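You operate a simulated robot arm through the tools that you are given. There is no shell and no other tool. Be economical: measure what you need, move in short steps, check, and stop when the job is done.

Carry out the task below with a simulated two-armed robot. There is one attempt and no reset: what you move stays moved.

TASK
Close both belt splices: pin home, keeper shut.
Fine: the black one's keeper starts shut, open it first; hold each splice while you work on it.

It is judged by the outcome, as a careful person would: the job done as asked, and still so three seconds after it is handed in. It fails if anything else is knocked over, pushed out of place, dropped, spilled or broken.

THE ROBOT
Two 7-joint arms with two-finger parallel grippers on one trunk, on a base that drives. Base frame: it is fixed to the floor where the robot stands at the start and does not move with it; the origin is under the middle of the robot, x ahead of it, y to its left, z up; the surface under the hand at the start is at about z = 0.84. Readings come in m, degrees, newtons and seconds.
The left shoulder is at the start at [0.08, 0.131, 0.947], the right one opposite. With the tool pointing down near the work surface each hand reaches from about 0.4 to 0.86 m from the robot's upright axis, wherever it stands, measured 20 degrees to its own side. Places, roughly: hinge pin of the black belt splice [0.4, -0.3, 0.9]; hinge pin of the green belt splice [0.4, 0.2, 0.9]; keeper knob of the black belt splice [0.5, -0.2, 0.9]; keeper knob of the green belt splice [0.5, 0.3, 0.9]. Payload 1.57 kg a hand.
Tool frame (each hand has its own): the origin (TCP) lies between the finger pads and is the grasp point; the fingertips stand 0.03 m ahead of it; z points along the fingers, y is the line along which they close. Largest opening 0.11 m; finger width 0.024, thickness 0.012; the body of the gripper, 0.048 by 0.112 m, starts 0.078 m behind the TCP.
Orientation is that of the tool frame in the base frame, as a unit quaternion [w, x, y, z]. With the fingers straight down and closing along the base's y, the tool's x points along the base's -x, its y along +y and its z along -z.

THE INTERFACE
- The arms move only by the tool play_rows. It takes "left_moves", "right_moves" or both (then of equal length, played together; a hand with none holds still); each is a list of rows, each an object (a shift or turn left out is 0, a gripper value left out holds the last) with "translation": the shift along the base's x, y, z in m, a list of three; "angular": the turn, a rotation vector about the base's x, y, z in degrees, a list of three; "claw": the gripper command, from -1 (fully open) to 1 (shut), values between in proportion. In form: [{"translation": [dx, dy, dz], "angular": [rx, ry, rz], "claw": claw}, ...]. A call has 1 to 10 rows; each row is the pose to reach, as a shift and turn from the pose commanded when the call began. A row lasts 0.2 s, in which the tool goes at most 0.05 m and 8.6 degrees; a call with a longer step from one row to the next is refused whole, and so is a gripper value outside its range. Where a pose cannot be reached the arm comes as near as it can. A force on the tool above 40 N (or 10 N above the force at the start of the call, whichever is more), or a blocked arm, ends the call early, and 0.2 s more pass. The fingers move at their own pace (about 0.108 m/s each) and stop on an object; they squeeze with about 38 N. The grip force told is the motor's: it shows also when the fingers shut on nothing. Time passes only in rows, and 0.2 s behind the last, so rows that repeat a pose let the fingers close. It gives the time, the measured TCP pose, the force on the tool (base axes), the opening and the grip force at its end, in the units of the frame above (readings bear some noise), with the torque about the TCP (base axes, N m) and any sound that the robot's microphone picked up.
- Cameras (640 x 400 px; columns grow to the right, rows downward): "scene" is now at [-0.049, 0.0008, 1.4268]; the picture's right is [0.01, -1.00, 0.00], its down [-0.48, -0.01, -0.88] and it looks along [0.88, 0.01, -0.48] (base axes); focal length 261 px, centre (320, 200). "left" rides on the left gripper at [0.07, -0.016, -0.141] in its tool frame; the picture's right is [0.23, 0.97, 0.00], its down [-0.86, 0.20, -0.48] and it looks along [-0.47, 0.11, 0.88] (tool axes); focal length 222 px, centre (320, 200). "right" rides on the right gripper at [0.07, 0.016, -0.141] in its tool frame; the picture's right is [-0.23, 0.97, 0.00], its down [-0.86, -0.20, -0.48] and it looks along [-0.47, -0.11, 0.88] (tool axes); focal length 222 px, centre (320, 200). There is no depth. A picture from a camera that has moved, and an enlarged one, comes with that camera's place and axes in the base frame and with its lens.
- get_image(camera): a new picture of that camera. No time passes.
- drive_base(legs): drives the robot by 1 to 6 legs, each [ahead, left, turn to the left] in m, m and degrees, along the robot's own axes; the way and the turn of a leg run together, so that a leg with both is an arc; at most 1.5 m and 180 degrees a leg. The arms and the cameras ride along, it lands a little off, and it stops where it bumps. It gives what a move gives.
- aim_head(pan, tilt): turns the head with the scene camera to pan (to the left, within 109 degrees either way) and tilt (down, from -29 to 69), counted from straight ahead of the robot. It gives what a move gives.
- inspect(camera, box): a new picture of the part [left, top, right, bottom] of that camera's present view, enlarged. No time passes.
- job_done(): hands the job in; it is judged then, once.

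Work in short steps. Places have to be worked out from the pictures, the camera data and where the tool is seen: move nearer, look again, correct. Check each grasp and each placing, and mend what went wrong. You have 120 turns and 108 pictures in all, those below and enlarged ones among them. Open the grippers and draw the arms clear of the work before you hand the job in, unless the task says otherwise; then end with one line.

The tools are called as name(argument=value, ...) on one line, values as JSON. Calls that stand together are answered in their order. play_rows: Moves the arms, as the interface text tells. Its arguments: {"type":"object","properties":{"left_moves":{"type":"array"},"right_moves":{"type":"array"}},"required":[]} The other tools are called the same way: drive_base (legs) drives the base; aim_head (pan, tilt) turns the head that bears the scene camera; get_image (camera) takes a picture; inspect (camera, box) takes an enlarged picture of a part of a camera's view; job_done () hands the job in.

At the start:

```text
t: 0.0
left_ee_pos: [0.4744, 0.1891, 1.2444]
left_tool_rot: [0.0, 0.0, 1.0, 0.0]
left_ft_force: [-0.5, 0.0, -0.1]
left_torque: [0.02, 0.01, 0.02]
left_width: 0.1099
left_grasp_force: 0.1
right_ee_pos: [0.5537, -0.2025, 1.2424]
right_tool_rot: [0.0, 0.0, 1.0, 0.0]
right_ft_force: [0.1, 0.2, -0.4]
right_torque: [0.02, -0.02, 0.01]
right_width: 0.1099
right_grasp_force: 0.0
robot x, y, heading: [-0.0024, -0.0026, -0.1]
head pan, tilt: [0.7, 28.8]
```

scene: 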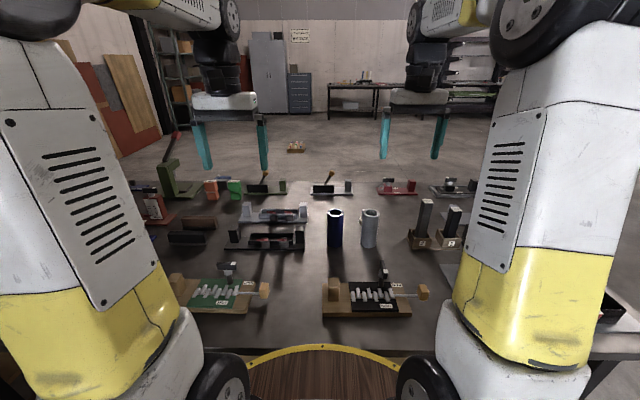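
right: 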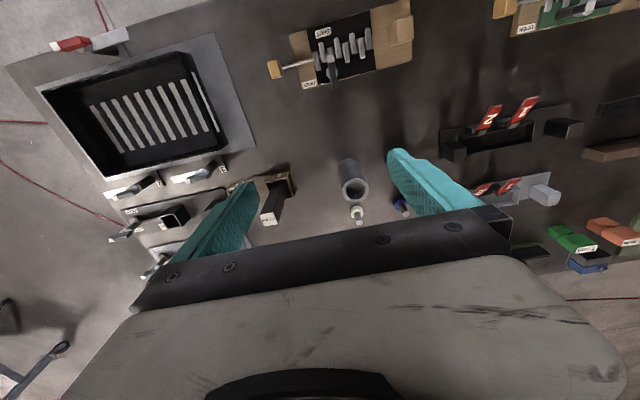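
left: 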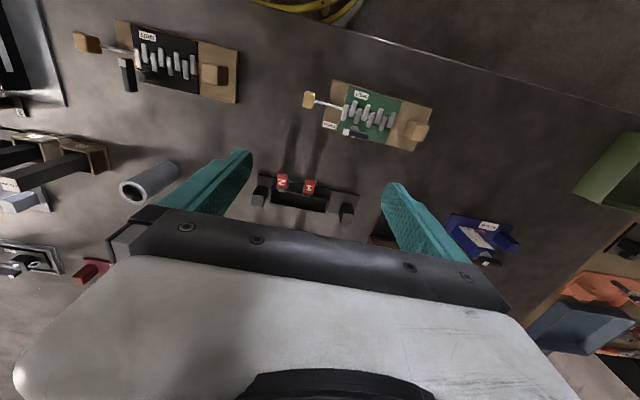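

I'll look closely at both splices first.

inspect(camera="scene", box=[310, 250, 440, 330])

inspect(camera="scene", box=[160, 250, 290, 330])

inspect(camera="right", box=[250, 0, 430, 110])

inspect(camera="left", box=[290, 70, 450, 170])

```text
4.92 times, centred on (375, 290) of scene
camera zoom: at [-0.049, 0.0008, 1.4268], right [0.01, -1.0, 0.0], down [-0.48, -0.01, -0.88], along [0.88, 0.01, -0.48], focal length 1283 px, centre (49, -243)
```

zoom: 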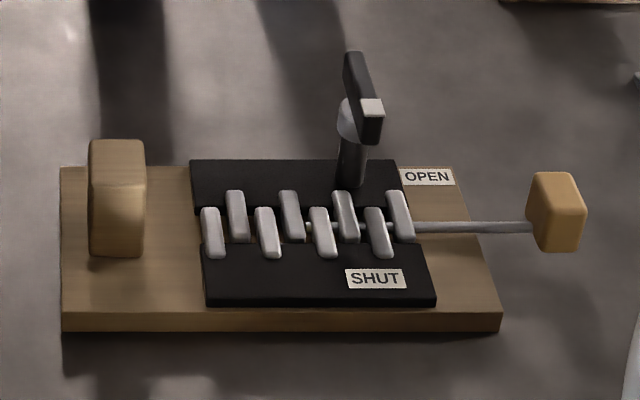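

```text
4.92 times, centred on (225, 290) of scene
camera zoom: at [-0.049, 0.0008, 1.4268], right [0.01, -1.0, 0.0], down [-0.48, -0.01, -0.88], along [0.88, 0.01, -0.48], focal length 1283 px, centre (788, -243)
```

zoom: 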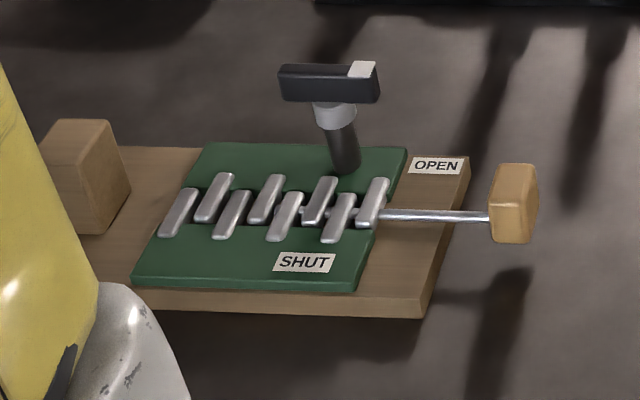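

```text
3.56 times, centred on (340, 55) of right
camera zoom: at [0.4845, -0.1878, 1.3827], right [0.23, 0.97, 0.0], down [0.86, -0.2, 0.48], along [0.47, -0.11, -0.88], focal length 790 px, centre (249, 716)
```

zoom: 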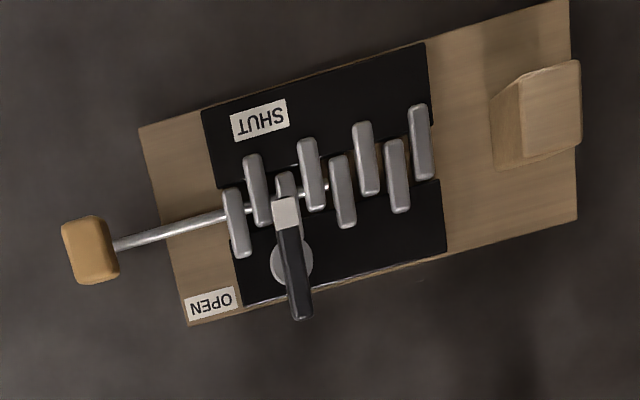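

```text
4.00 times, centred on (370, 120) of left
camera zoom: at [0.407, 0.1717, 1.3852], right [-0.23, 0.97, 0.0], down [0.86, 0.2, 0.48], along [0.47, 0.11, -0.88], focal length 888 px, centre (120, 520)
```

zoom: 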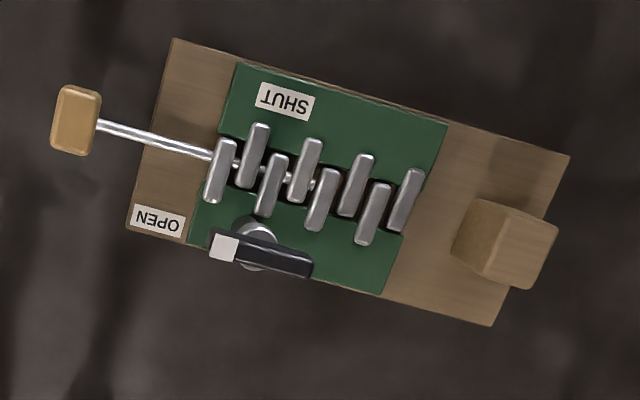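

The black pin head is at about (0.449, -0.271, 0.87), with the hold block at about (0.445, -0.035). I'll bring the left hand above the block, turning it so it closes along x, and lower the right hand for a closer look.

play_rows(left_moves=[{"translation": [-0.003, -0.022, -0.014], "angular": [0, 0, -8.5]}, {"translation": [-0.006, -0.044, -0.028], "angular": [0, 0, -17]}, {"translation": [-0.009, -0.066, -0.042], "angular": [0, 0, -25.5]}, {"translation": [-0.012, -0.088, -0.056], "angular": [0, 0, -34]}, {"translation": [-0.015, -0.11, -0.07], "angular": [0, 0, -42.5]}, {"translation": [-0.018, -0.132, -0.084], "angular": [0, 0, -51]}, {"translation": [-0.021, -0.154, -0.098], "angular": [0, 0, -59.5]}, {"translation": [-0.024, -0.176, -0.112], "angular": [0, 0, -68]}, {"translation": [-0.027, -0.198, -0.126], "angular": [0, 0, -76.5]}, {"translation": [-0.03, -0.222, -0.14], "angular": [0, 0, -85]}], right_moves=[{"translation": [-0.015, 0, -0.015]}, {"translation": [-0.03, 0, -0.03]}, {"translation": [-0.045, 0, -0.045]}, {"translation": [-0.06, 0, -0.06]}, {"translation": [-0.075, 0, -0.075]}, {"translation": [-0.09, 0, -0.09]}, {"translation": [-0.105, 0, -0.105]}, {"translation": [-0.12, 0, -0.12]}, {"translation": [-0.13, 0, -0.13]}, {"translation": [-0.14, 0, -0.14]}])

get_image(camera="left")

get_image(camera="right")

get_image(camera="scene")

```text
t: 2.2
left_ee_pos: [0.4459, -0.0332, 1.1025]
left_tool_rot: [0.0, 0.676, 0.737, 0.0]
left_ft_force: [-0.3, 0.2, 0.1]
left_torque: [-0.03, -0.03, 0.0]
left_width: 0.1101
left_grasp_force: 0.0
right_ee_pos: [0.4158, -0.2025, 1.1006]
right_tool_rot: [0.0, 0.0, 1.0, 0.0]
right_ft_force: [0.2, 0.3, 0.0]
right_torque: [-0.03, 0.02, 0.02]
right_width: 0.1099
right_grasp_force: 0.2
robot x, y, heading: [0.0023, -0.0011, 0.2]
head pan, tilt: [0.7, 28.8]
```

```text
100 pictures are left
camera left: at [0.4245, 0.0341, 1.2451], right [0.95, 0.31, 0.0], down [0.27, -0.84, 0.48], along [0.15, -0.46, -0.88], focal length 222 px, centre (320, 200)
```

left: 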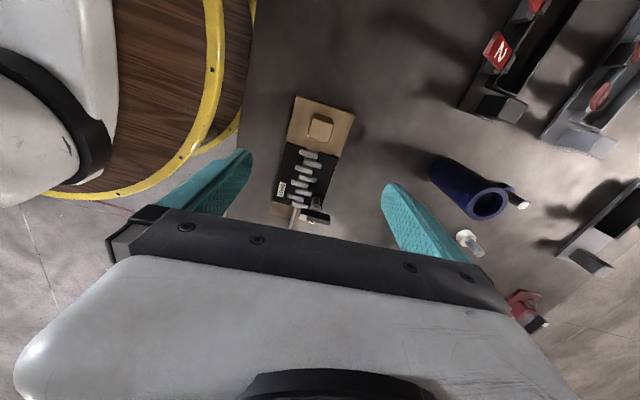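

```text
99 pictures are left
camera right: at [0.3444, -0.1874, 1.2425], right [0.23, 0.97, 0.0], down [0.86, -0.2, 0.48], along [0.47, -0.11, -0.88], focal length 222 px, centre (320, 200)
```

right: 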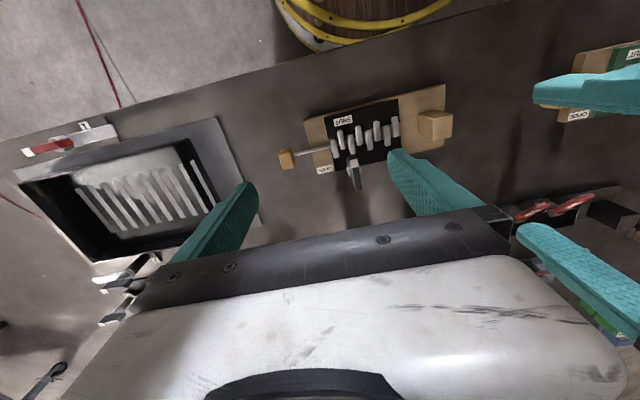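

```text
98 pictures are left
camera scene: at [-0.0491, 0.001, 1.4268], right [0.01, -1.0, 0.0], down [-0.48, -0.01, -0.88], along [0.88, 0.01, -0.48], focal length 261 px, centre (320, 200)
```

scene: 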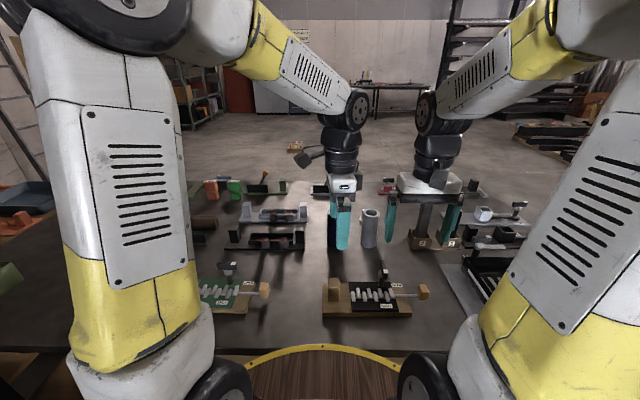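

inspect(camera="right", box=[270, 70, 470, 200])

inspect(camera="left", box=[240, 80, 380, 240])

```text
3.08 times, centred on (370, 135) of right
camera zoom: at [0.3444, -0.1874, 1.2425], right [0.23, 0.97, 0.0], down [0.86, -0.2, 0.48], along [0.47, -0.11, -0.88], focal length 684 px, centre (166, 400)
```

zoom: 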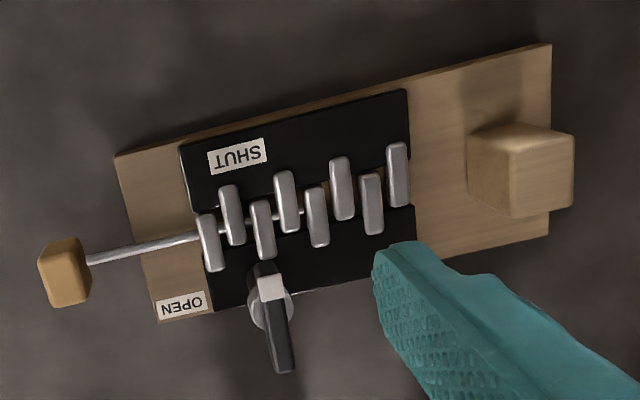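

```text
2.50 times, centred on (310, 160) of left
camera zoom: at [0.4245, 0.0341, 1.2451], right [0.95, 0.31, 0.0], down [0.27, -0.84, 0.48], along [0.15, -0.46, -0.88], focal length 555 px, centre (345, 300)
```

zoom: 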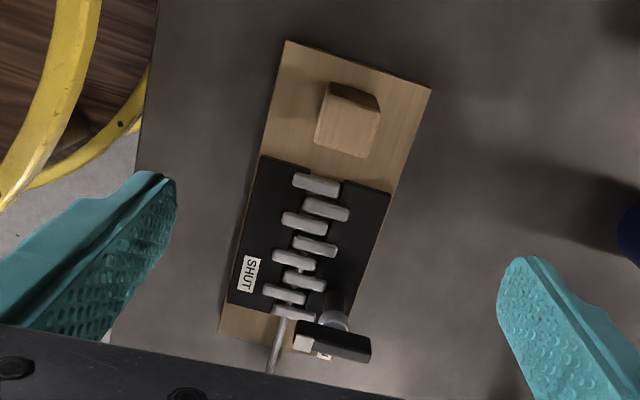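

The board is square to the base axes, with its top at about 0.857 and the block at about (0.447, -0.032), roughly 33 mm square and 45 mm tall. I'll finish the turn and lower the left hand over the block without closing it yet.

play_rows(left_moves=[{"translation": [0.001, 0.001, -0.04], "angular": [0, 0, -5]}, {"translation": [0.001, 0.001, -0.08], "angular": [0, 0, -5]}, {"translation": [0.001, 0.001, -0.12], "angular": [0, 0, -5]}, {"translation": [0.001, 0.001, -0.15], "angular": [0, 0, -5]}, {"translation": [0.001, 0.001, -0.17], "angular": [0, 0, -5]}])

get_image(camera="left")

get_image(camera="right")

```text
t: 3.4
left_ee_pos: [0.4469, -0.0325, 0.933]
left_tool_rot: [0.0, 0.707, 0.707, 0.0]
left_ft_force: [-0.6, -0.2, -0.3]
left_torque: [0.0, -0.01, 0.0]
left_width: 0.1102
left_grasp_force: 0.0
right_ee_pos: [0.4154, -0.2032, 1.1021]
right_tool_rot: [-0.001, 0.0, 1.0, 0.0]
right_ft_force: [-0.3, -0.4, 0.1]
right_torque: [-0.01, 0.0, -0.02]
right_width: 0.11
right_grasp_force: 0.0
robot x, y, heading: [0.0008, -0.0009, -0.0]
head pan, tilt: [0.7, 28.8]
```

```text
95 pictures are left
camera left: at [0.4313, 0.0367, 1.0756], right [0.97, 0.23, 0.0], down [0.2, -0.86, 0.48], along [0.11, -0.47, -0.88], focal length 222 px, centre (320, 200)
```

left: 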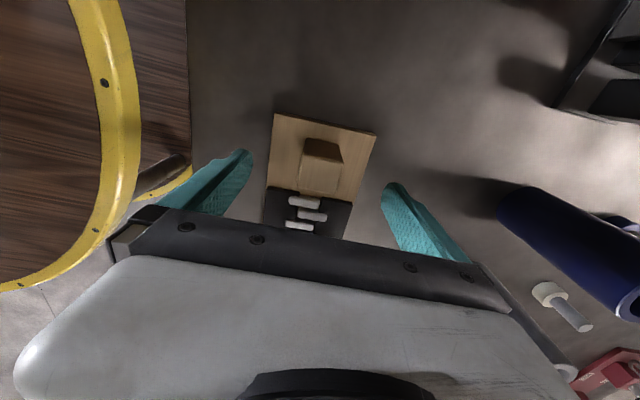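

```text
94 pictures are left
camera right: at [0.3445, -0.1876, 1.2427], right [0.23, 0.97, 0.0], down [0.86, -0.2, 0.48], along [0.47, -0.11, -0.88], focal length 222 px, centre (320, 200)
```

right: 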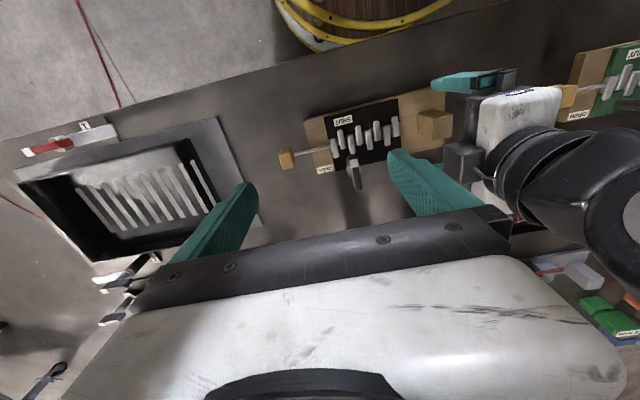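

The block is centred between the fingers, so I'll lower and close.

play_rows(left_moves=[{"translation": [0.0, -0.001, -0.02]}, {"translation": [0.0, -0.001, -0.035]}, {"translation": [0.0, -0.001, -0.035], "claw": 0.3}, {"translation": [0.0, -0.001, -0.035], "claw": 1}, {"translation": [0.0, -0.001, -0.035], "claw": 1}, {"translation": [0.0, -0.001, -0.035], "claw": 1}])

get_image(camera="left")

inspect(camera="right", box=[270, 70, 470, 200])

inspect(camera="scene", box=[310, 250, 440, 330])

```text
t: 4.8
left_ee_pos: [0.4459, -0.0334, 0.8984]
left_tool_rot: [0.0, 0.707, 0.707, 0.0]
left_ft_force: [0.7, -1.1, 0.0]
left_torque: [0.03, -0.01, 0.22]
left_width: 0.034
left_grasp_force: 38.0
right_ee_pos: [0.4133, -0.2032, 1.1015]
right_tool_rot: [0.0, 0.0, 1.0, 0.001]
right_ft_force: [0.0, 0.3, 0.5]
right_torque: [-0.04, 0.0, -0.01]
right_width: 0.1101
right_grasp_force: 0.1
robot x, y, heading: [-0.0003, 0.0028, -0.0]
head pan, tilt: [0.7, 28.8]
```

```text
93 pictures are left
camera left: at [0.4311, 0.0357, 1.0407], right [0.97, 0.23, 0.0], down [0.2, -0.85, 0.48], along [0.11, -0.47, -0.88], focal length 222 px, centre (320, 200)
```

left: 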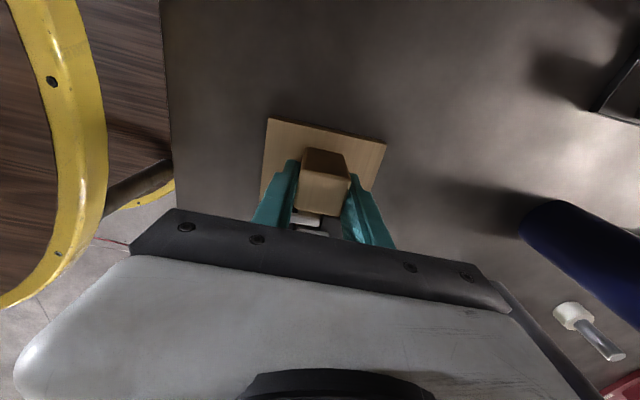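

```text
3.08 times, centred on (370, 135) of right
camera zoom: at [0.3446, -0.1876, 1.2427], right [0.23, 0.97, 0.0], down [0.86, -0.2, 0.48], along [0.47, -0.11, -0.88], focal length 684 px, centre (166, 400)
```

zoom: 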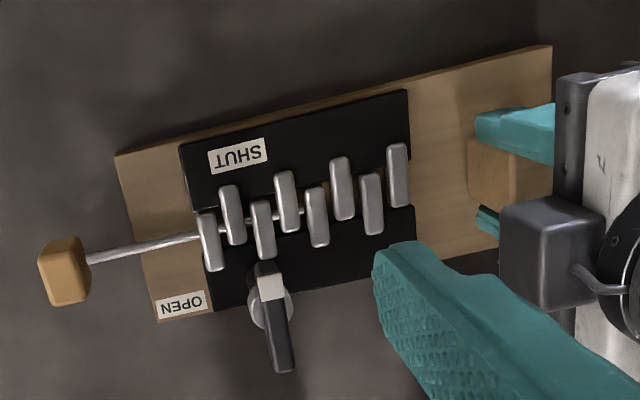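

```text
4.92 times, centred on (375, 290) of scene
camera zoom: at [-0.049, 0.0007, 1.4268], right [0.01, -1.0, 0.0], down [-0.48, -0.01, -0.88], along [0.88, 0.01, -0.48], focal length 1283 px, centre (49, -243)
```

zoom: 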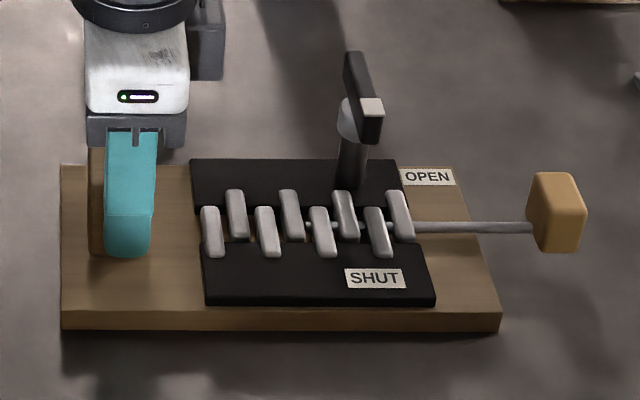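

The left hand holds the black splice (width 34 mm, nothing shifted). I triangulate the keeper bar to axis (0.479, -0.165), z about 0.92–0.938, lying along x. I'll bring the right hand above it.

play_rows(right_moves=[{"translation": [0.03, 0.018, -0.02]}, {"translation": [0.065, 0.0375, -0.05], "claw": -0.2}, {"translation": [0.065, 0.0375, -0.09], "claw": -0.2}, {"translation": [0.065, 0.0375, -0.11], "claw": -0.2}])

get_image(camera="right")

inspect(camera="scene", box=[310, 220, 440, 320])

```text
t: 5.8
left_ee_pos: [0.4463, -0.0331, 0.8985]
left_tool_rot: [0.0, 0.707, 0.707, 0.0]
left_ft_force: [0.6, -0.7, -0.5]
left_torque: [0.16, 0.1, 0.02]
left_width: 0.0336
left_grasp_force: 38.1
right_ee_pos: [0.4808, -0.1657, 0.9913]
right_tool_rot: [-0.001, 0.0, 1.0, 0.0]
right_ft_force: [-0.8, 0.2, -0.5]
right_torque: [0.0, 0.03, -0.04]
right_width: 0.0658
right_grasp_force: 0.1
robot x, y, heading: [0.0027, 0.0024, 0.2]
head pan, tilt: [0.7, 28.8]
```

```text
90 pictures are left
camera right: at [0.4099, -0.1496, 1.1327], right [0.23, 0.97, 0.0], down [0.86, -0.2, 0.48], along [0.47, -0.11, -0.88], focal length 222 px, centre (320, 200)
```

right: 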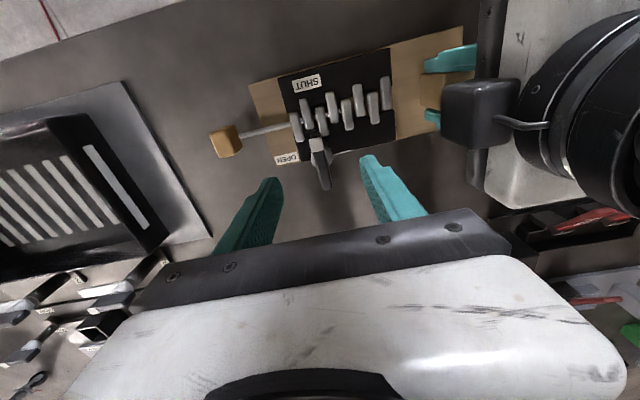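

```text
4.00 times, centred on (375, 270) of scene
camera zoom: at [-0.0491, 0.0007, 1.4268], right [0.01, -1.0, 0.0], down [-0.48, -0.01, -0.88], along [0.88, 0.01, -0.48], focal length 1042 px, centre (100, -80)
```

zoom: 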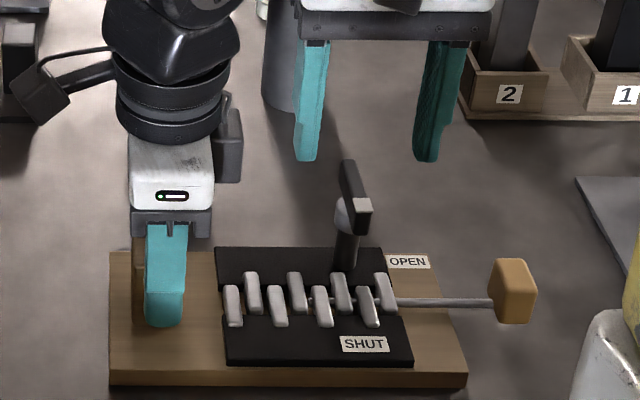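

The fingers straddle the bar properly. I'll descend to TCP z 0.953 and close on it.

play_rows(right_moves=[{"translation": [-0.001, 0.0005, -0.02]}, {"translation": [-0.001, 0.0005, -0.039]}, {"translation": [-0.001, 0.0005, -0.039], "claw": 0.5}, {"translation": [-0.001, 0.0005, -0.039], "claw": 1}, {"translation": [-0.001, 0.0005, -0.039], "claw": 1}])

inspect(camera="scene", box=[310, 220, 440, 320])

get_image(camera="right")

```text
t: 7.0
left_ee_pos: [0.4476, -0.0357, 0.8987]
left_tool_rot: [0.001, 0.708, 0.706, 0.0]
left_ft_force: [2.7, -11.7, -1.7]
left_torque: [1.05, 0.23, -0.03]
left_width: 0.0338
left_grasp_force: 38.0
right_ee_pos: [0.4785, -0.1638, 0.9535]
right_tool_rot: [0.0, -0.001, 1.0, 0.002]
right_ft_force: [-2.7, 11.6, 1.6]
right_torque: [0.21, -0.06, 0.02]
right_width: 0.0103
right_grasp_force: 29.0
robot x, y, heading: [0.0021, -0.0016, 0.3]
head pan, tilt: [0.7, 28.8]
```

```text
4.00 times, centred on (375, 270) of scene
camera zoom: at [-0.0489, 0.0007, 1.4268], right [0.01, -1.0, 0.0], down [-0.48, -0.01, -0.88], along [0.88, 0.01, -0.48], focal length 1042 px, centre (100, -80)
```

zoom: 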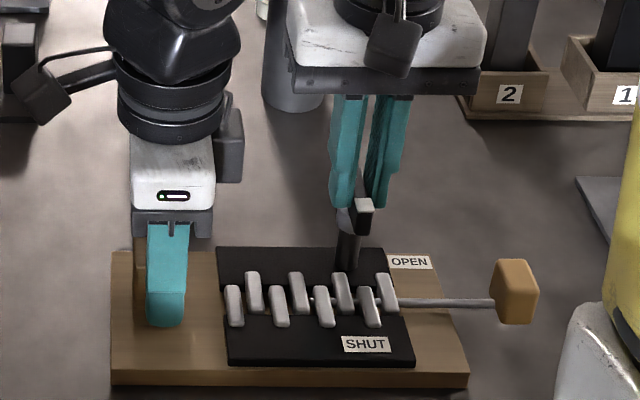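

```text
87 pictures are left
camera right: at [0.4083, -0.1492, 1.0938], right [0.23, 0.97, 0.0], down [0.86, -0.2, 0.48], along [0.47, -0.11, -0.88], focal length 222 px, centre (320, 200)
```

right: 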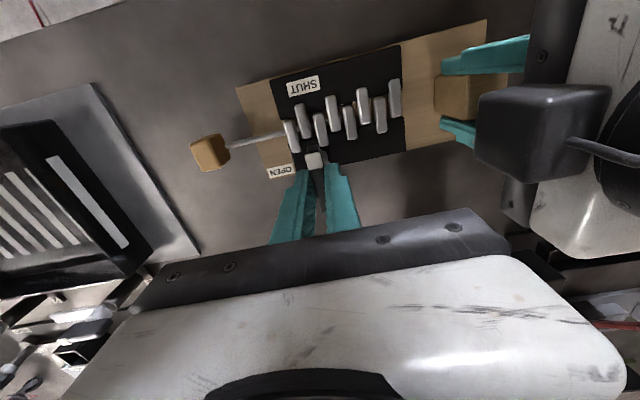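

Gripped. There is about 12 N of side load, which means the real axis is roughly 2 mm further to -y. I'll relieve that and turn the keeper +45° toward OPEN.

play_rows(right_moves=[{"translation": [0.0, -0.002, 0]}, {"translation": [0, -0.002, 0], "angular": [0, 0, 5]}, {"translation": [0, -0.002, 0], "angular": [0, 0, 13]}, {"translation": [0, -0.002, 0], "angular": [0, 0, 21]}, {"translation": [0, -0.002, 0], "angular": [0, 0, 29]}, {"translation": [0, -0.002, 0], "angular": [0, 0, 37]}, {"translation": [0, -0.002, 0], "angular": [0, 0, 45]}])

inspect(camera="scene", box=[310, 220, 440, 320])

```text
t: 8.6
left_ee_pos: [0.4469, -0.0356, 0.9009]
left_tool_rot: [0.004, 0.708, 0.706, -0.001]
left_ft_force: [6.7, -32.4, 0.4]
left_torque: [-0.21, 0.71, -0.05]
left_width: 0.0338
left_grasp_force: 37.9
right_ee_pos: [0.4774, -0.1659, 0.9526]
right_tool_rot: [0.001, -0.384, 0.923, 0.001]
right_ft_force: [-4.7, 32.3, 9.1]
right_torque: [0.87, 0.06, 0.01]
right_width: 0.0104
right_grasp_force: 28.7
robot x, y, heading: [-0.0007, 0.0008, -0.1]
head pan, tilt: [0.7, 28.8]
```

```text
4.00 times, centred on (375, 270) of scene
camera zoom: at [-0.0492, 0.0009, 1.4268], right [0.01, -1.0, 0.0], down [-0.48, -0.01, -0.88], along [0.88, 0.01, -0.48], focal length 1042 px, centre (100, -80)
```

zoom: 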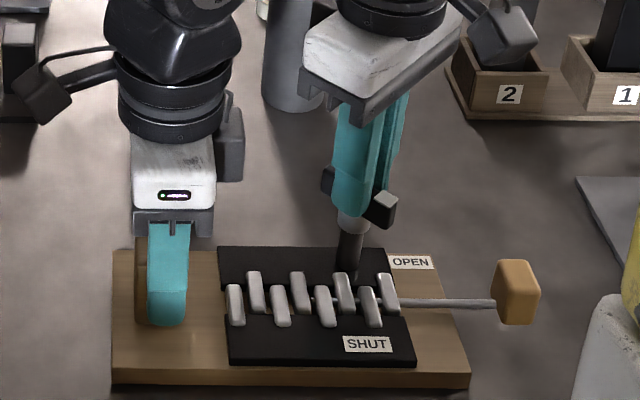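

The keeper is turning. The load grew with my shift, so the correction should have gone the other way. I'll move +3 mm in y and finish the turn.

play_rows(right_moves=[{"translation": [0.0, 0.0015, 0]}, {"translation": [0, 0.003, 0]}, {"translation": [0, 0.003, 0], "angular": [0, 0, 8]}, {"translation": [0, 0.003, 0], "angular": [0, 0, 16]}])

```text
t: 9.6
left_ee_pos: [0.4458, -0.0335, 0.9]
left_tool_rot: [0.0, 0.707, 0.707, 0.0]
left_ft_force: [1.6, -17.7, 3.8]
left_torque: [-1.13, -0.03, -0.14]
left_width: 0.0337
left_grasp_force: 37.5
right_ee_pos: [0.4791, -0.1646, 0.9529]
right_tool_rot: [0.0, -0.508, 0.861, 0.0]
right_ft_force: [-1.6, 14.9, 1.1]
right_torque: [0.3, 0.01, 0.03]
right_width: 0.0106
right_grasp_force: 28.5
robot x, y, heading: [0.0022, -0.0012, 0.0]
head pan, tilt: [0.7, 28.8]
```

play_rows(right_moves=[{"translation": [0, 0.002, 0], "angular": [0, 0, 5]}, {"translation": [0, 0.002, 0], "angular": [0, 0, 13]}, {"translation": [0, 0.002, 0], "angular": [0, 0, 21]}, {"translation": [0, 0.002, 0], "angular": [0, 0, 29]}])

inspect(camera="scene", box=[310, 220, 440, 320])

get_image(camera="right")

```text
t: 10.6
left_ee_pos: [0.4469, -0.0334, 0.8986]
left_tool_rot: [-0.001, 0.707, 0.708, 0.0]
left_ft_force: [-1.9, 3.6, 14.8]
left_torque: [-1.06, -0.41, -0.27]
left_width: 0.0336
left_grasp_force: 38.2
right_ee_pos: [0.4785, -0.1634, 0.9521]
right_tool_rot: [0.0, 0.707, -0.707, 0.0]
right_ft_force: [5.1, -7.4, -3.9]
right_torque: [-0.26, -0.15, 0.0]
right_width: 0.0106
right_grasp_force: 28.4
robot x, y, heading: [-0.0021, 0.0002, -0.1]
head pan, tilt: [0.7, 28.8]
```

```text
4.00 times, centred on (375, 270) of scene
camera zoom: at [-0.049, 0.0007, 1.4268], right [0.01, -1.0, 0.0], down [-0.48, -0.01, -0.88], along [0.88, 0.01, -0.48], focal length 1042 px, centre (100, -80)
```

zoom: 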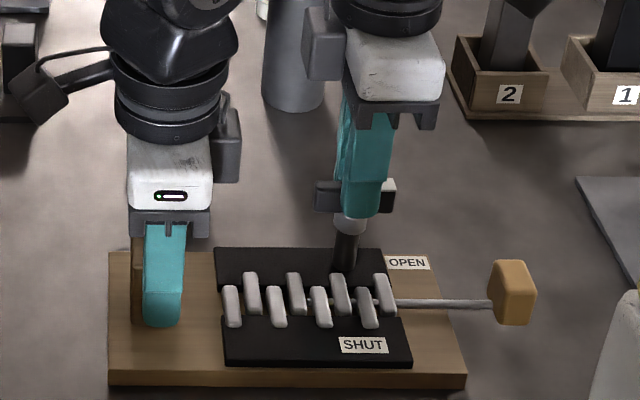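

```text
84 pictures are left
camera right: at [0.462, -0.2339, 1.0936], right [-0.97, 0.23, 0.0], down [0.2, 0.86, 0.48], along [0.11, 0.47, -0.88], focal length 222 px, centre (320, 200)
```

right: 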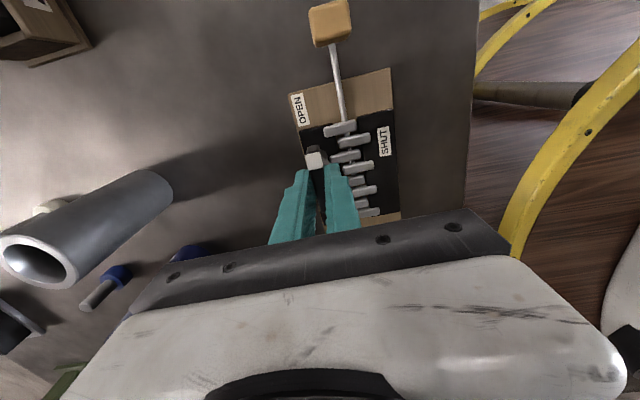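

The keeper is at OPEN. I'll release it, lift straight up and check that it stays.

play_rows(right_moves=[{"claw": 0.4}, {"claw": 0.2}, {"translation": [0, 0, 0.03], "claw": 0.2}, {"translation": [0, 0, 0.06], "claw": 0.2}, {"translation": [-0.01, -0.04, 0.06], "claw": 0.2}, {"translation": [-0.02, -0.08, 0.06], "claw": 0.2}])

get_image(camera="right")

inspect(camera="scene", box=[310, 220, 440, 320])

```text
t: 12.0
left_ee_pos: [0.4463, -0.0342, 0.8994]
left_tool_rot: [0.001, 0.708, 0.707, 0.0]
left_ft_force: [-1.6, 0.5, 3.8]
left_torque: [0.72, -0.08, 0.01]
left_width: 0.0337
left_grasp_force: 38.1
right_ee_pos: [0.4575, -0.242, 1.0129]
right_tool_rot: [0.0, 0.707, -0.707, 0.0]
right_ft_force: [0.3, 0.4, 0.2]
right_torque: [-0.02, 0.03, 0.01]
right_width: 0.0439
right_grasp_force: 0.1
robot x, y, heading: [-0.0003, 0.0003, -0.0]
head pan, tilt: [0.7, 28.8]
```

```text
83 pictures are left
camera right: at [0.4414, -0.3127, 1.1541], right [-0.97, 0.23, 0.0], down [0.2, 0.86, 0.48], along [0.11, 0.47, -0.88], focal length 222 px, centre (320, 200)
```

right: 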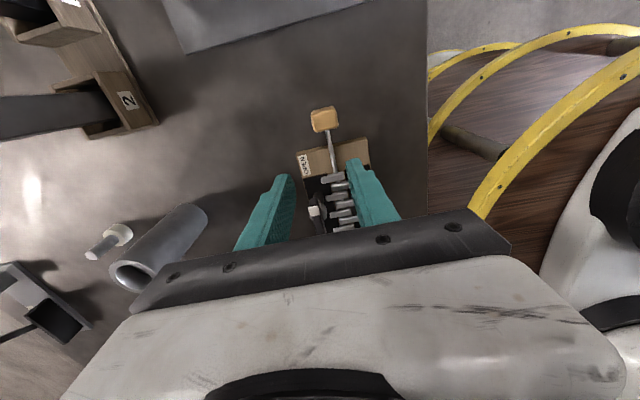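

```text
4.00 times, centred on (375, 270) of scene
camera zoom: at [-0.0491, 0.0009, 1.4268], right [0.01, -1.0, 0.0], down [-0.48, -0.01, -0.88], along [0.88, 0.01, -0.48], focal length 1042 px, centre (100, -80)
```

zoom: 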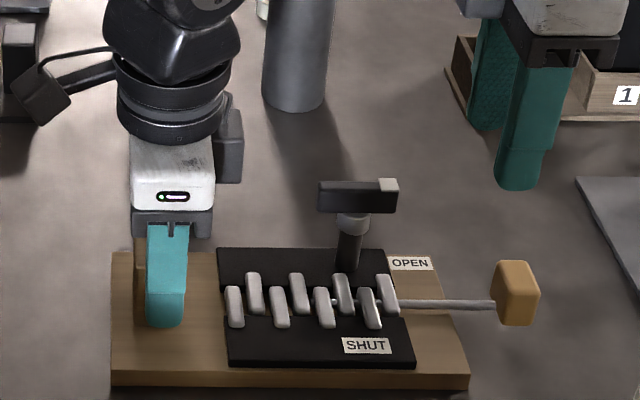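

The keeper stays open. The pin head centre is at about (0.447, -0.271, 0.875). I'll close the right fingers and lower them behind the head, about 25 mm clear.

play_rows(right_moves=[{"translation": [-0.005, -0.04, 0], "claw": 1}, {"translation": [-0.0107, -0.08, 0], "claw": 1}, {"translation": [-0.0107, -0.0835, -0.04], "claw": 1}, {"translation": [-0.0107, -0.0835, -0.08], "claw": 1}, {"translation": [-0.0107, -0.0835, -0.118], "claw": 1}])

get_image(camera="right")

inspect(camera="scene", box=[330, 230, 460, 330])

```text
t: 13.2
left_ee_pos: [0.4468, -0.0347, 0.8981]
left_tool_rot: [-0.001, 0.707, 0.707, 0.0]
left_ft_force: [0.5, -0.4, -0.5]
left_torque: [0.09, -0.01, 0.05]
left_width: 0.0335
left_grasp_force: 38.7
right_ee_pos: [0.448, -0.3261, 0.8936]
right_tool_rot: [0.0, 0.708, -0.707, 0.0]
right_ft_force: [0.4, 0.3, -0.1]
right_torque: [0.01, -0.02, 0.01]
right_width: 0.0
right_grasp_force: 21.4
robot x, y, heading: [-0.0029, -0.0009, 0.1]
head pan, tilt: [0.7, 28.8]
```

```text
81 pictures are left
camera right: at [0.4313, -0.3968, 1.0343], right [-0.97, 0.23, 0.0], down [0.2, 0.86, 0.48], along [0.11, 0.47, -0.88], focal length 222 px, centre (320, 200)
```

right: 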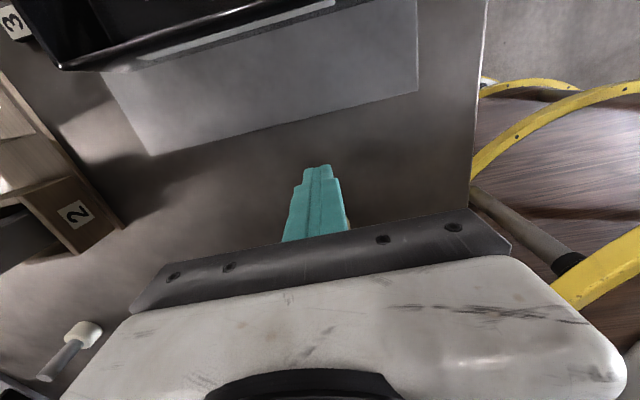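

```text
4.00 times, centred on (395, 280) of scene
camera zoom: at [-0.0491, 0.0008, 1.4268], right [0.01, -1.0, 0.0], down [-0.48, -0.01, -0.88], along [0.88, 0.01, -0.48], focal length 1042 px, centre (20, -120)
```

zoom: 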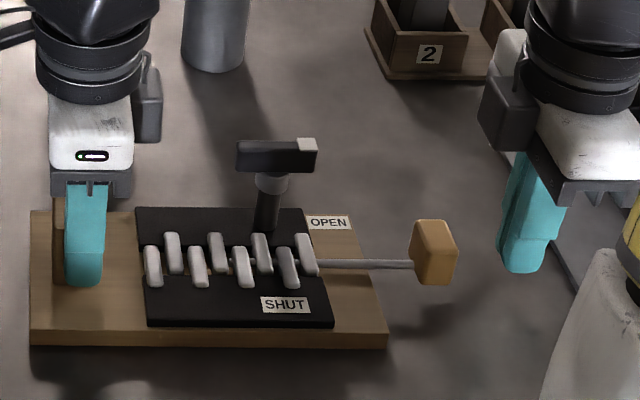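

Aligned with the head at the right height. I'll push +y in 8 mm steps.

play_rows(right_moves=[{"translation": [0, 0.01, 0]}, {"translation": [0, 0.02, 0]}, {"translation": [0, 0.028, 0]}, {"translation": [0, 0.036, 0]}, {"translation": [0, 0.044, 0]}, {"translation": [0, 0.052, 0]}])

inspect(camera="scene", box=[330, 230, 460, 330])

```text
t: 14.6
left_ee_pos: [0.448, -0.033, 0.8981]
left_tool_rot: [0.0, 0.707, 0.707, 0.0]
left_ft_force: [-0.9, 5.3, 0.5]
left_torque: [-0.5, -0.12, -0.09]
left_width: 0.0337
left_grasp_force: 38.4
right_ee_pos: [0.448, -0.2739, 0.8954]
right_tool_rot: [0.0, -0.707, 0.708, -0.001]
right_ft_force: [0.8, -5.0, 1.3]
right_torque: [-0.05, 0.02, -0.02]
right_width: 0.0
right_grasp_force: 21.5
robot x, y, heading: [0.0022, -0.0013, 0.2]
head pan, tilt: [0.7, 28.8]
```

```text
4.00 times, centred on (395, 280) of scene
camera zoom: at [-0.049, 0.0007, 1.4268], right [0.01, -1.0, 0.0], down [-0.48, -0.01, -0.88], along [0.88, 0.01, -0.48], focal length 1042 px, centre (20, -120)
```

zoom: 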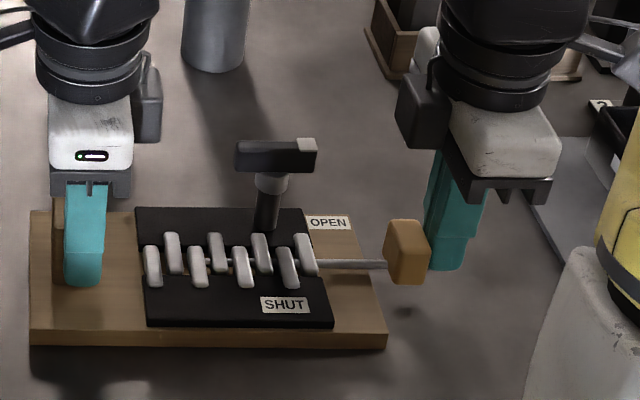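

The pin slides at about 5 N. I'll keep pushing.

play_rows(right_moves=[{"translation": [0, 0.008, 0]}, {"translation": [0, 0.016, 0]}, {"translation": [0, 0.024, 0]}, {"translation": [0, 0.032, 0]}, {"translation": [0, 0.038, 0]}])

inspect(camera="scene", box=[330, 230, 460, 330])

```text
t: 15.8
left_ee_pos: [0.446, -0.0323, 0.8985]
left_tool_rot: [0.0, 0.706, 0.708, 0.0]
left_ft_force: [0.9, 6.7, -0.3]
left_torque: [0.12, -0.04, 0.02]
left_width: 0.0338
left_grasp_force: 37.8
right_ee_pos: [0.4486, -0.2352, 0.8951]
right_tool_rot: [0.0, 0.707, -0.707, 0.0]
right_ft_force: [0.5, -5.2, 1.9]
right_torque: [-0.08, -0.02, -0.02]
right_width: 0.0
right_grasp_force: 21.3
robot x, y, heading: [0.0025, -0.0027, -0.1]
head pan, tilt: [0.7, 28.8]
```

```text
4.00 times, centred on (395, 280) of scene
camera zoom: at [-0.049, 0.0008, 1.4268], right [0.01, -1.0, 0.0], down [-0.48, -0.01, -0.88], along [0.88, 0.01, -0.48], focal length 1042 px, centre (20, -120)
```

zoom: 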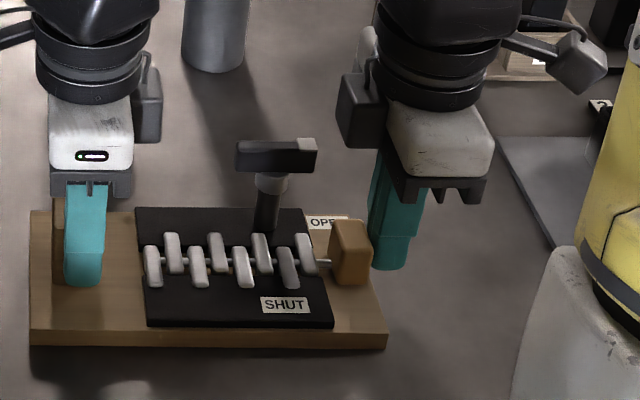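

About 9 mm is left. I'll push in small steps until it seats.

play_rows(right_moves=[{"translation": [0, 0.003, 0]}, {"translation": [0, 0.006, 0]}, {"translation": [0, 0.008, 0]}, {"translation": [0, 0.01, 0]}, {"translation": [0, 0.012, 0]}, {"translation": [0, 0.014, 0]}])

inspect(camera="scene", box=[330, 230, 460, 330])

```text
t: 17.2
left_ee_pos: [0.4466, -0.0303, 0.8985]
left_tool_rot: [-0.002, 0.707, 0.707, 0.001]
left_ft_force: [-1.5, 7.1, 3.4]
left_torque: [-0.59, -0.33, -0.42]
left_width: 0.0337
left_grasp_force: 38.1
right_ee_pos: [0.4477, -0.2265, 0.8943]
right_tool_rot: [-0.001, -0.705, 0.709, -0.002]
right_ft_force: [2.1, -8.3, -0.8]
right_torque: [-0.06, 0.12, 0.03]
right_width: 0.0
right_grasp_force: 21.4
robot x, y, heading: [-0.001, 0.0013, 0.0]
head pan, tilt: [0.7, 28.8]
stopped in row 6 (right hand): the force on the tool passed its limit at 41 N (the readings are from after the stop); the commanded pose is now the measured one
```

```text
4.00 times, centred on (395, 280) of scene
camera zoom: at [-0.0491, 0.0007, 1.4268], right [0.01, -1.0, 0.0], down [-0.48, -0.01, -0.88], along [0.88, 0.01, -0.48], focal length 1042 px, centre (20, -120)
```

zoom: 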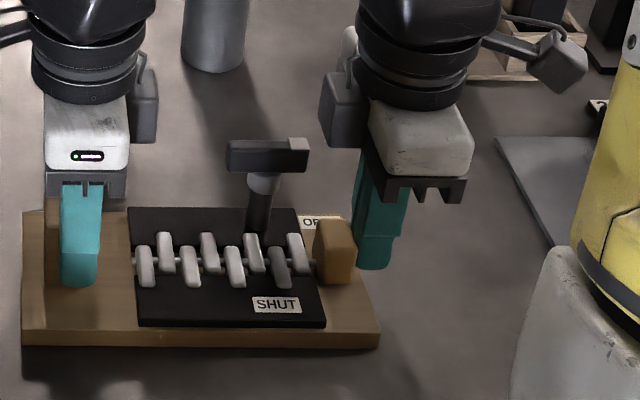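

The pin head is against the end knuckle and the force spiked to 41 N, so it looks seated. I'll back off, lift, and check it from closer.

play_rows(right_moves=[{"translation": [0, -0.01, 0]}, {"translation": [0, -0.03, 0]}, {"translation": [0, -0.03, 0.04]}, {"translation": [0.0, -0.03, 0.08]}, {"translation": [0.0, -0.03, 0.12]}])

inspect(camera="scene", box=[310, 220, 440, 320])

get_image(camera="right")

```text
t: 18.4
left_ee_pos: [0.4462, -0.0321, 0.8994]
left_tool_rot: [-0.003, 0.706, 0.708, 0.001]
left_ft_force: [0.2, 0.2, 2.6]
left_torque: [0.73, -0.3, 0.04]
left_width: 0.0338
left_grasp_force: 38.1
right_ee_pos: [0.4476, -0.2554, 1.0165]
right_tool_rot: [-0.001, -0.706, 0.708, -0.001]
right_ft_force: [-0.1, 0.7, 0.5]
right_torque: [0.0, 0.03, -0.02]
right_width: 0.0002
right_grasp_force: 21.5
robot x, y, heading: [0.0012, -0.0034, -0.2]
head pan, tilt: [0.7, 28.8]
```

```text
4.00 times, centred on (375, 270) of scene
camera zoom: at [-0.049, 0.0005, 1.4268], right [0.01, -1.0, 0.0], down [-0.48, -0.01, -0.88], along [0.88, 0.01, -0.48], focal length 1042 px, centre (100, -80)
```

zoom: 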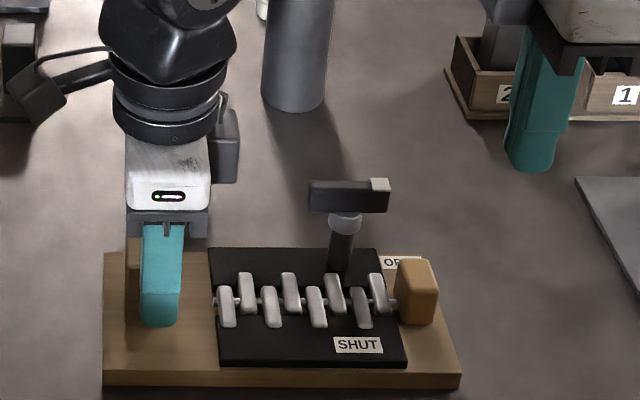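

```text
75 pictures are left
camera right: at [0.4309, -0.3254, 1.1567], right [-0.97, 0.23, 0.0], down [0.2, 0.86, 0.48], along [0.11, 0.46, -0.88], focal length 222 px, centre (320, 200)
```

right: 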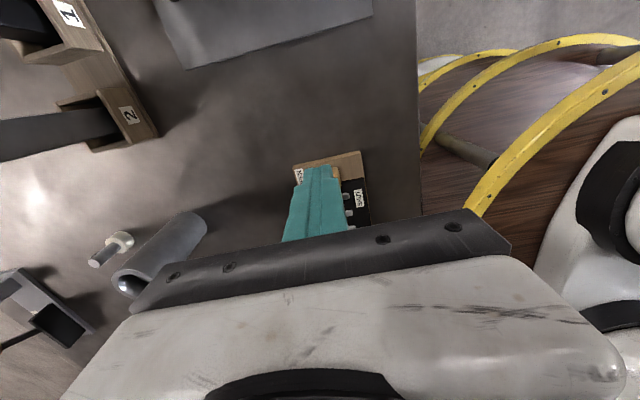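

The pin is seated with its tip showing past the last knuckle. The board slid about 5 mm +y, so the keeper axis is now near y = -0.160. I'll zoom in on the seat and bring the right hand over the keeper bar.

inspect(camera="scene", box=[350, 275, 410, 312])

play_rows(right_moves=[{"translation": [0.015, 0.045, 0], "claw": 0.2}, {"translation": [0.031, 0.0905, 0], "claw": 0.2}, {"translation": [0.031, 0.0965, 0], "claw": 0.2}])

get_image(camera="right")

inspect(camera="scene", box=[310, 220, 440, 320])

```text
10.67 times, centred on (380, 294) of scene
camera zoom: at [-0.049, 0.0005, 1.4268], right [0.01, -1.0, 0.0], down [-0.48, -0.01, -0.88], along [0.88, 0.01, -0.48], focal length 2780 px, centre (-320, -797)
```

zoom: 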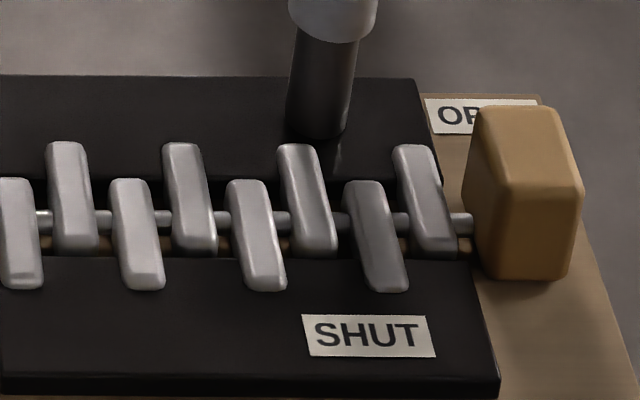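

```text
t: 19.2
left_ee_pos: [0.4458, -0.0306, 0.8976]
left_tool_rot: [-0.003, 0.706, 0.708, 0.001]
left_ft_force: [-1.3, -1.5, 3.3]
left_torque: [0.66, -0.32, -0.01]
left_width: 0.034
left_grasp_force: 37.7
right_ee_pos: [0.4779, -0.1592, 1.0154]
right_tool_rot: [-0.001, -0.705, 0.709, -0.002]
right_ft_force: [0.2, 0.0, -0.1]
right_torque: [-0.02, 0.01, 0.03]
right_width: 0.0438
right_grasp_force: 0.0
robot x, y, heading: [-0.0024, -0.0016, -0.1]
head pan, tilt: [0.7, 28.8]
```

```text
73 pictures are left
camera right: at [0.4617, -0.2292, 1.1563], right [-0.97, 0.23, 0.0], down [0.2, 0.86, 0.48], along [0.11, 0.46, -0.88], focal length 222 px, centre (320, 200)
```

right: 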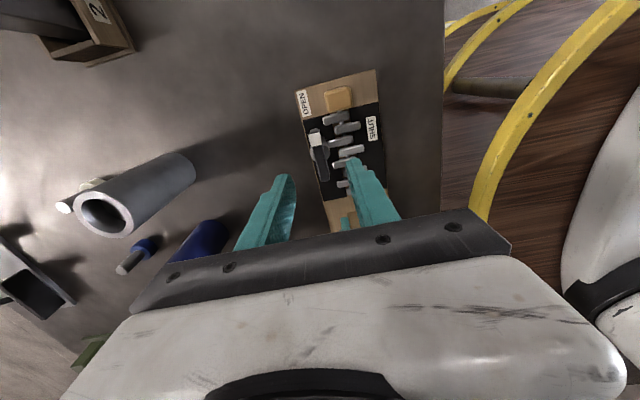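

```text
4.00 times, centred on (375, 270) of scene
camera zoom: at [-0.0492, 0.0005, 1.4268], right [0.01, -1.0, 0.0], down [-0.48, -0.01, -0.88], along [0.88, 0.01, -0.48], focal length 1042 px, centre (100, -80)
```

zoom: 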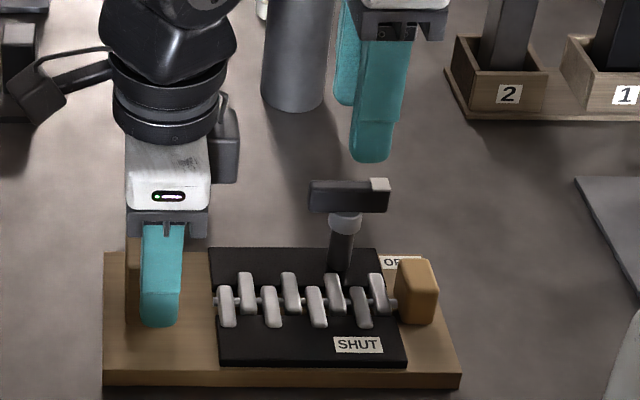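

There's still a visible gap of about 6 mm between the head and the first knuckle, so I'm not sure it's home. I'll check the tip end and the gap.

inspect(camera="scene", box=[335, 275, 395, 312])

inspect(camera="right", box=[290, 65, 390, 205])

```text
10.67 times, centred on (365, 294) of scene
camera zoom: at [-0.0492, 0.0005, 1.4268], right [0.01, -1.0, 0.0], down [-0.48, -0.01, -0.88], along [0.88, 0.01, -0.48], focal length 2780 px, centre (-160, -797)
```

zoom: 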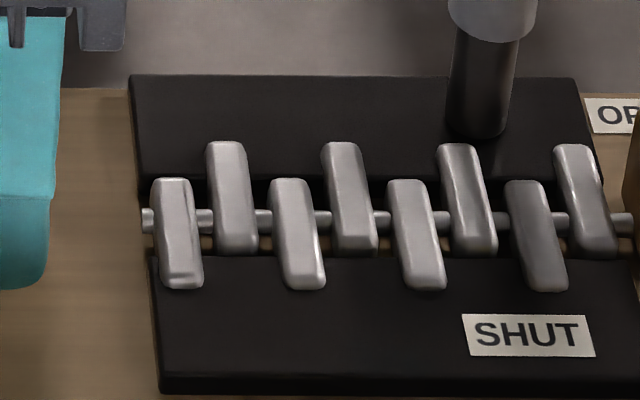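

```text
2.86 times, centred on (340, 135) of right
camera zoom: at [0.4617, -0.2292, 1.1563], right [-0.97, 0.23, 0.0], down [0.2, 0.86, 0.48], along [0.11, 0.46, -0.88], focal length 635 px, centre (263, 386)
```

zoom: 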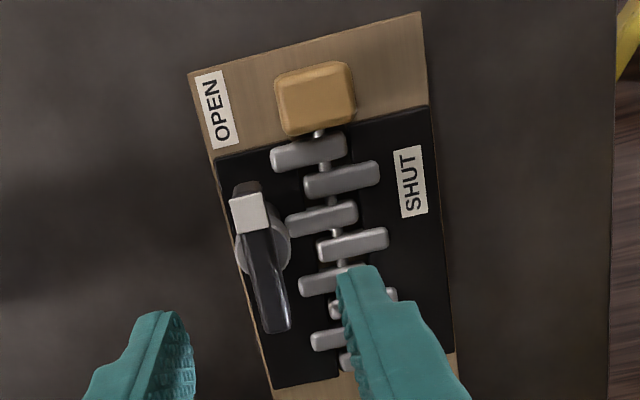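

The pin tip now protrudes past the last knuckle and it did come to a hard stop. I'll confirm with one more firm push, with the left hand pulling -y a few mm at the same time, which also brings the board back.

play_rows(right_moves=[{"translation": [-0.015, -0.045, 0], "claw": 1}, {"translation": [-0.03, -0.09, 0], "claw": 1}, {"translation": [-0.03, -0.09, -0.04], "claw": 1}, {"translation": [-0.03, -0.09, -0.08], "claw": 1}, {"translation": [-0.03, -0.09, -0.12], "claw": 1}, {"translation": [-0.03, -0.08, -0.12], "claw": 1}, {"translation": [-0.03, -0.074, -0.12], "claw": 1}])

inspect(camera="scene", box=[330, 230, 460, 330])

```text
t: 20.8
left_ee_pos: [0.4475, -0.031, 0.8986]
left_tool_rot: [-0.001, 0.706, 0.708, 0.001]
left_ft_force: [1.1, 0.2, 1.1]
left_torque: [0.41, -0.4, -0.11]
left_width: 0.0339
left_grasp_force: 37.9
right_ee_pos: [0.4485, -0.232, 0.895]
right_tool_rot: [-0.001, -0.707, 0.708, -0.001]
right_ft_force: [1.2, -0.1, -0.2]
right_torque: [-0.03, 0.02, -0.03]
right_width: 0.0002
right_grasp_force: 21.3
robot x, y, heading: [-0.0019, 0.003, 0.1]
head pan, tilt: [0.7, 28.8]
```

```text
4.00 times, centred on (395, 280) of scene
camera zoom: at [-0.049, 0.0007, 1.4268], right [0.01, -1.0, 0.0], down [-0.48, -0.01, -0.88], along [0.88, 0.01, -0.48], focal length 1042 px, centre (20, -120)
```

zoom: 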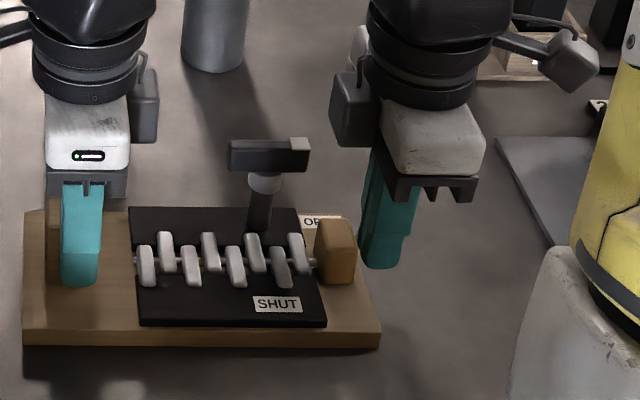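

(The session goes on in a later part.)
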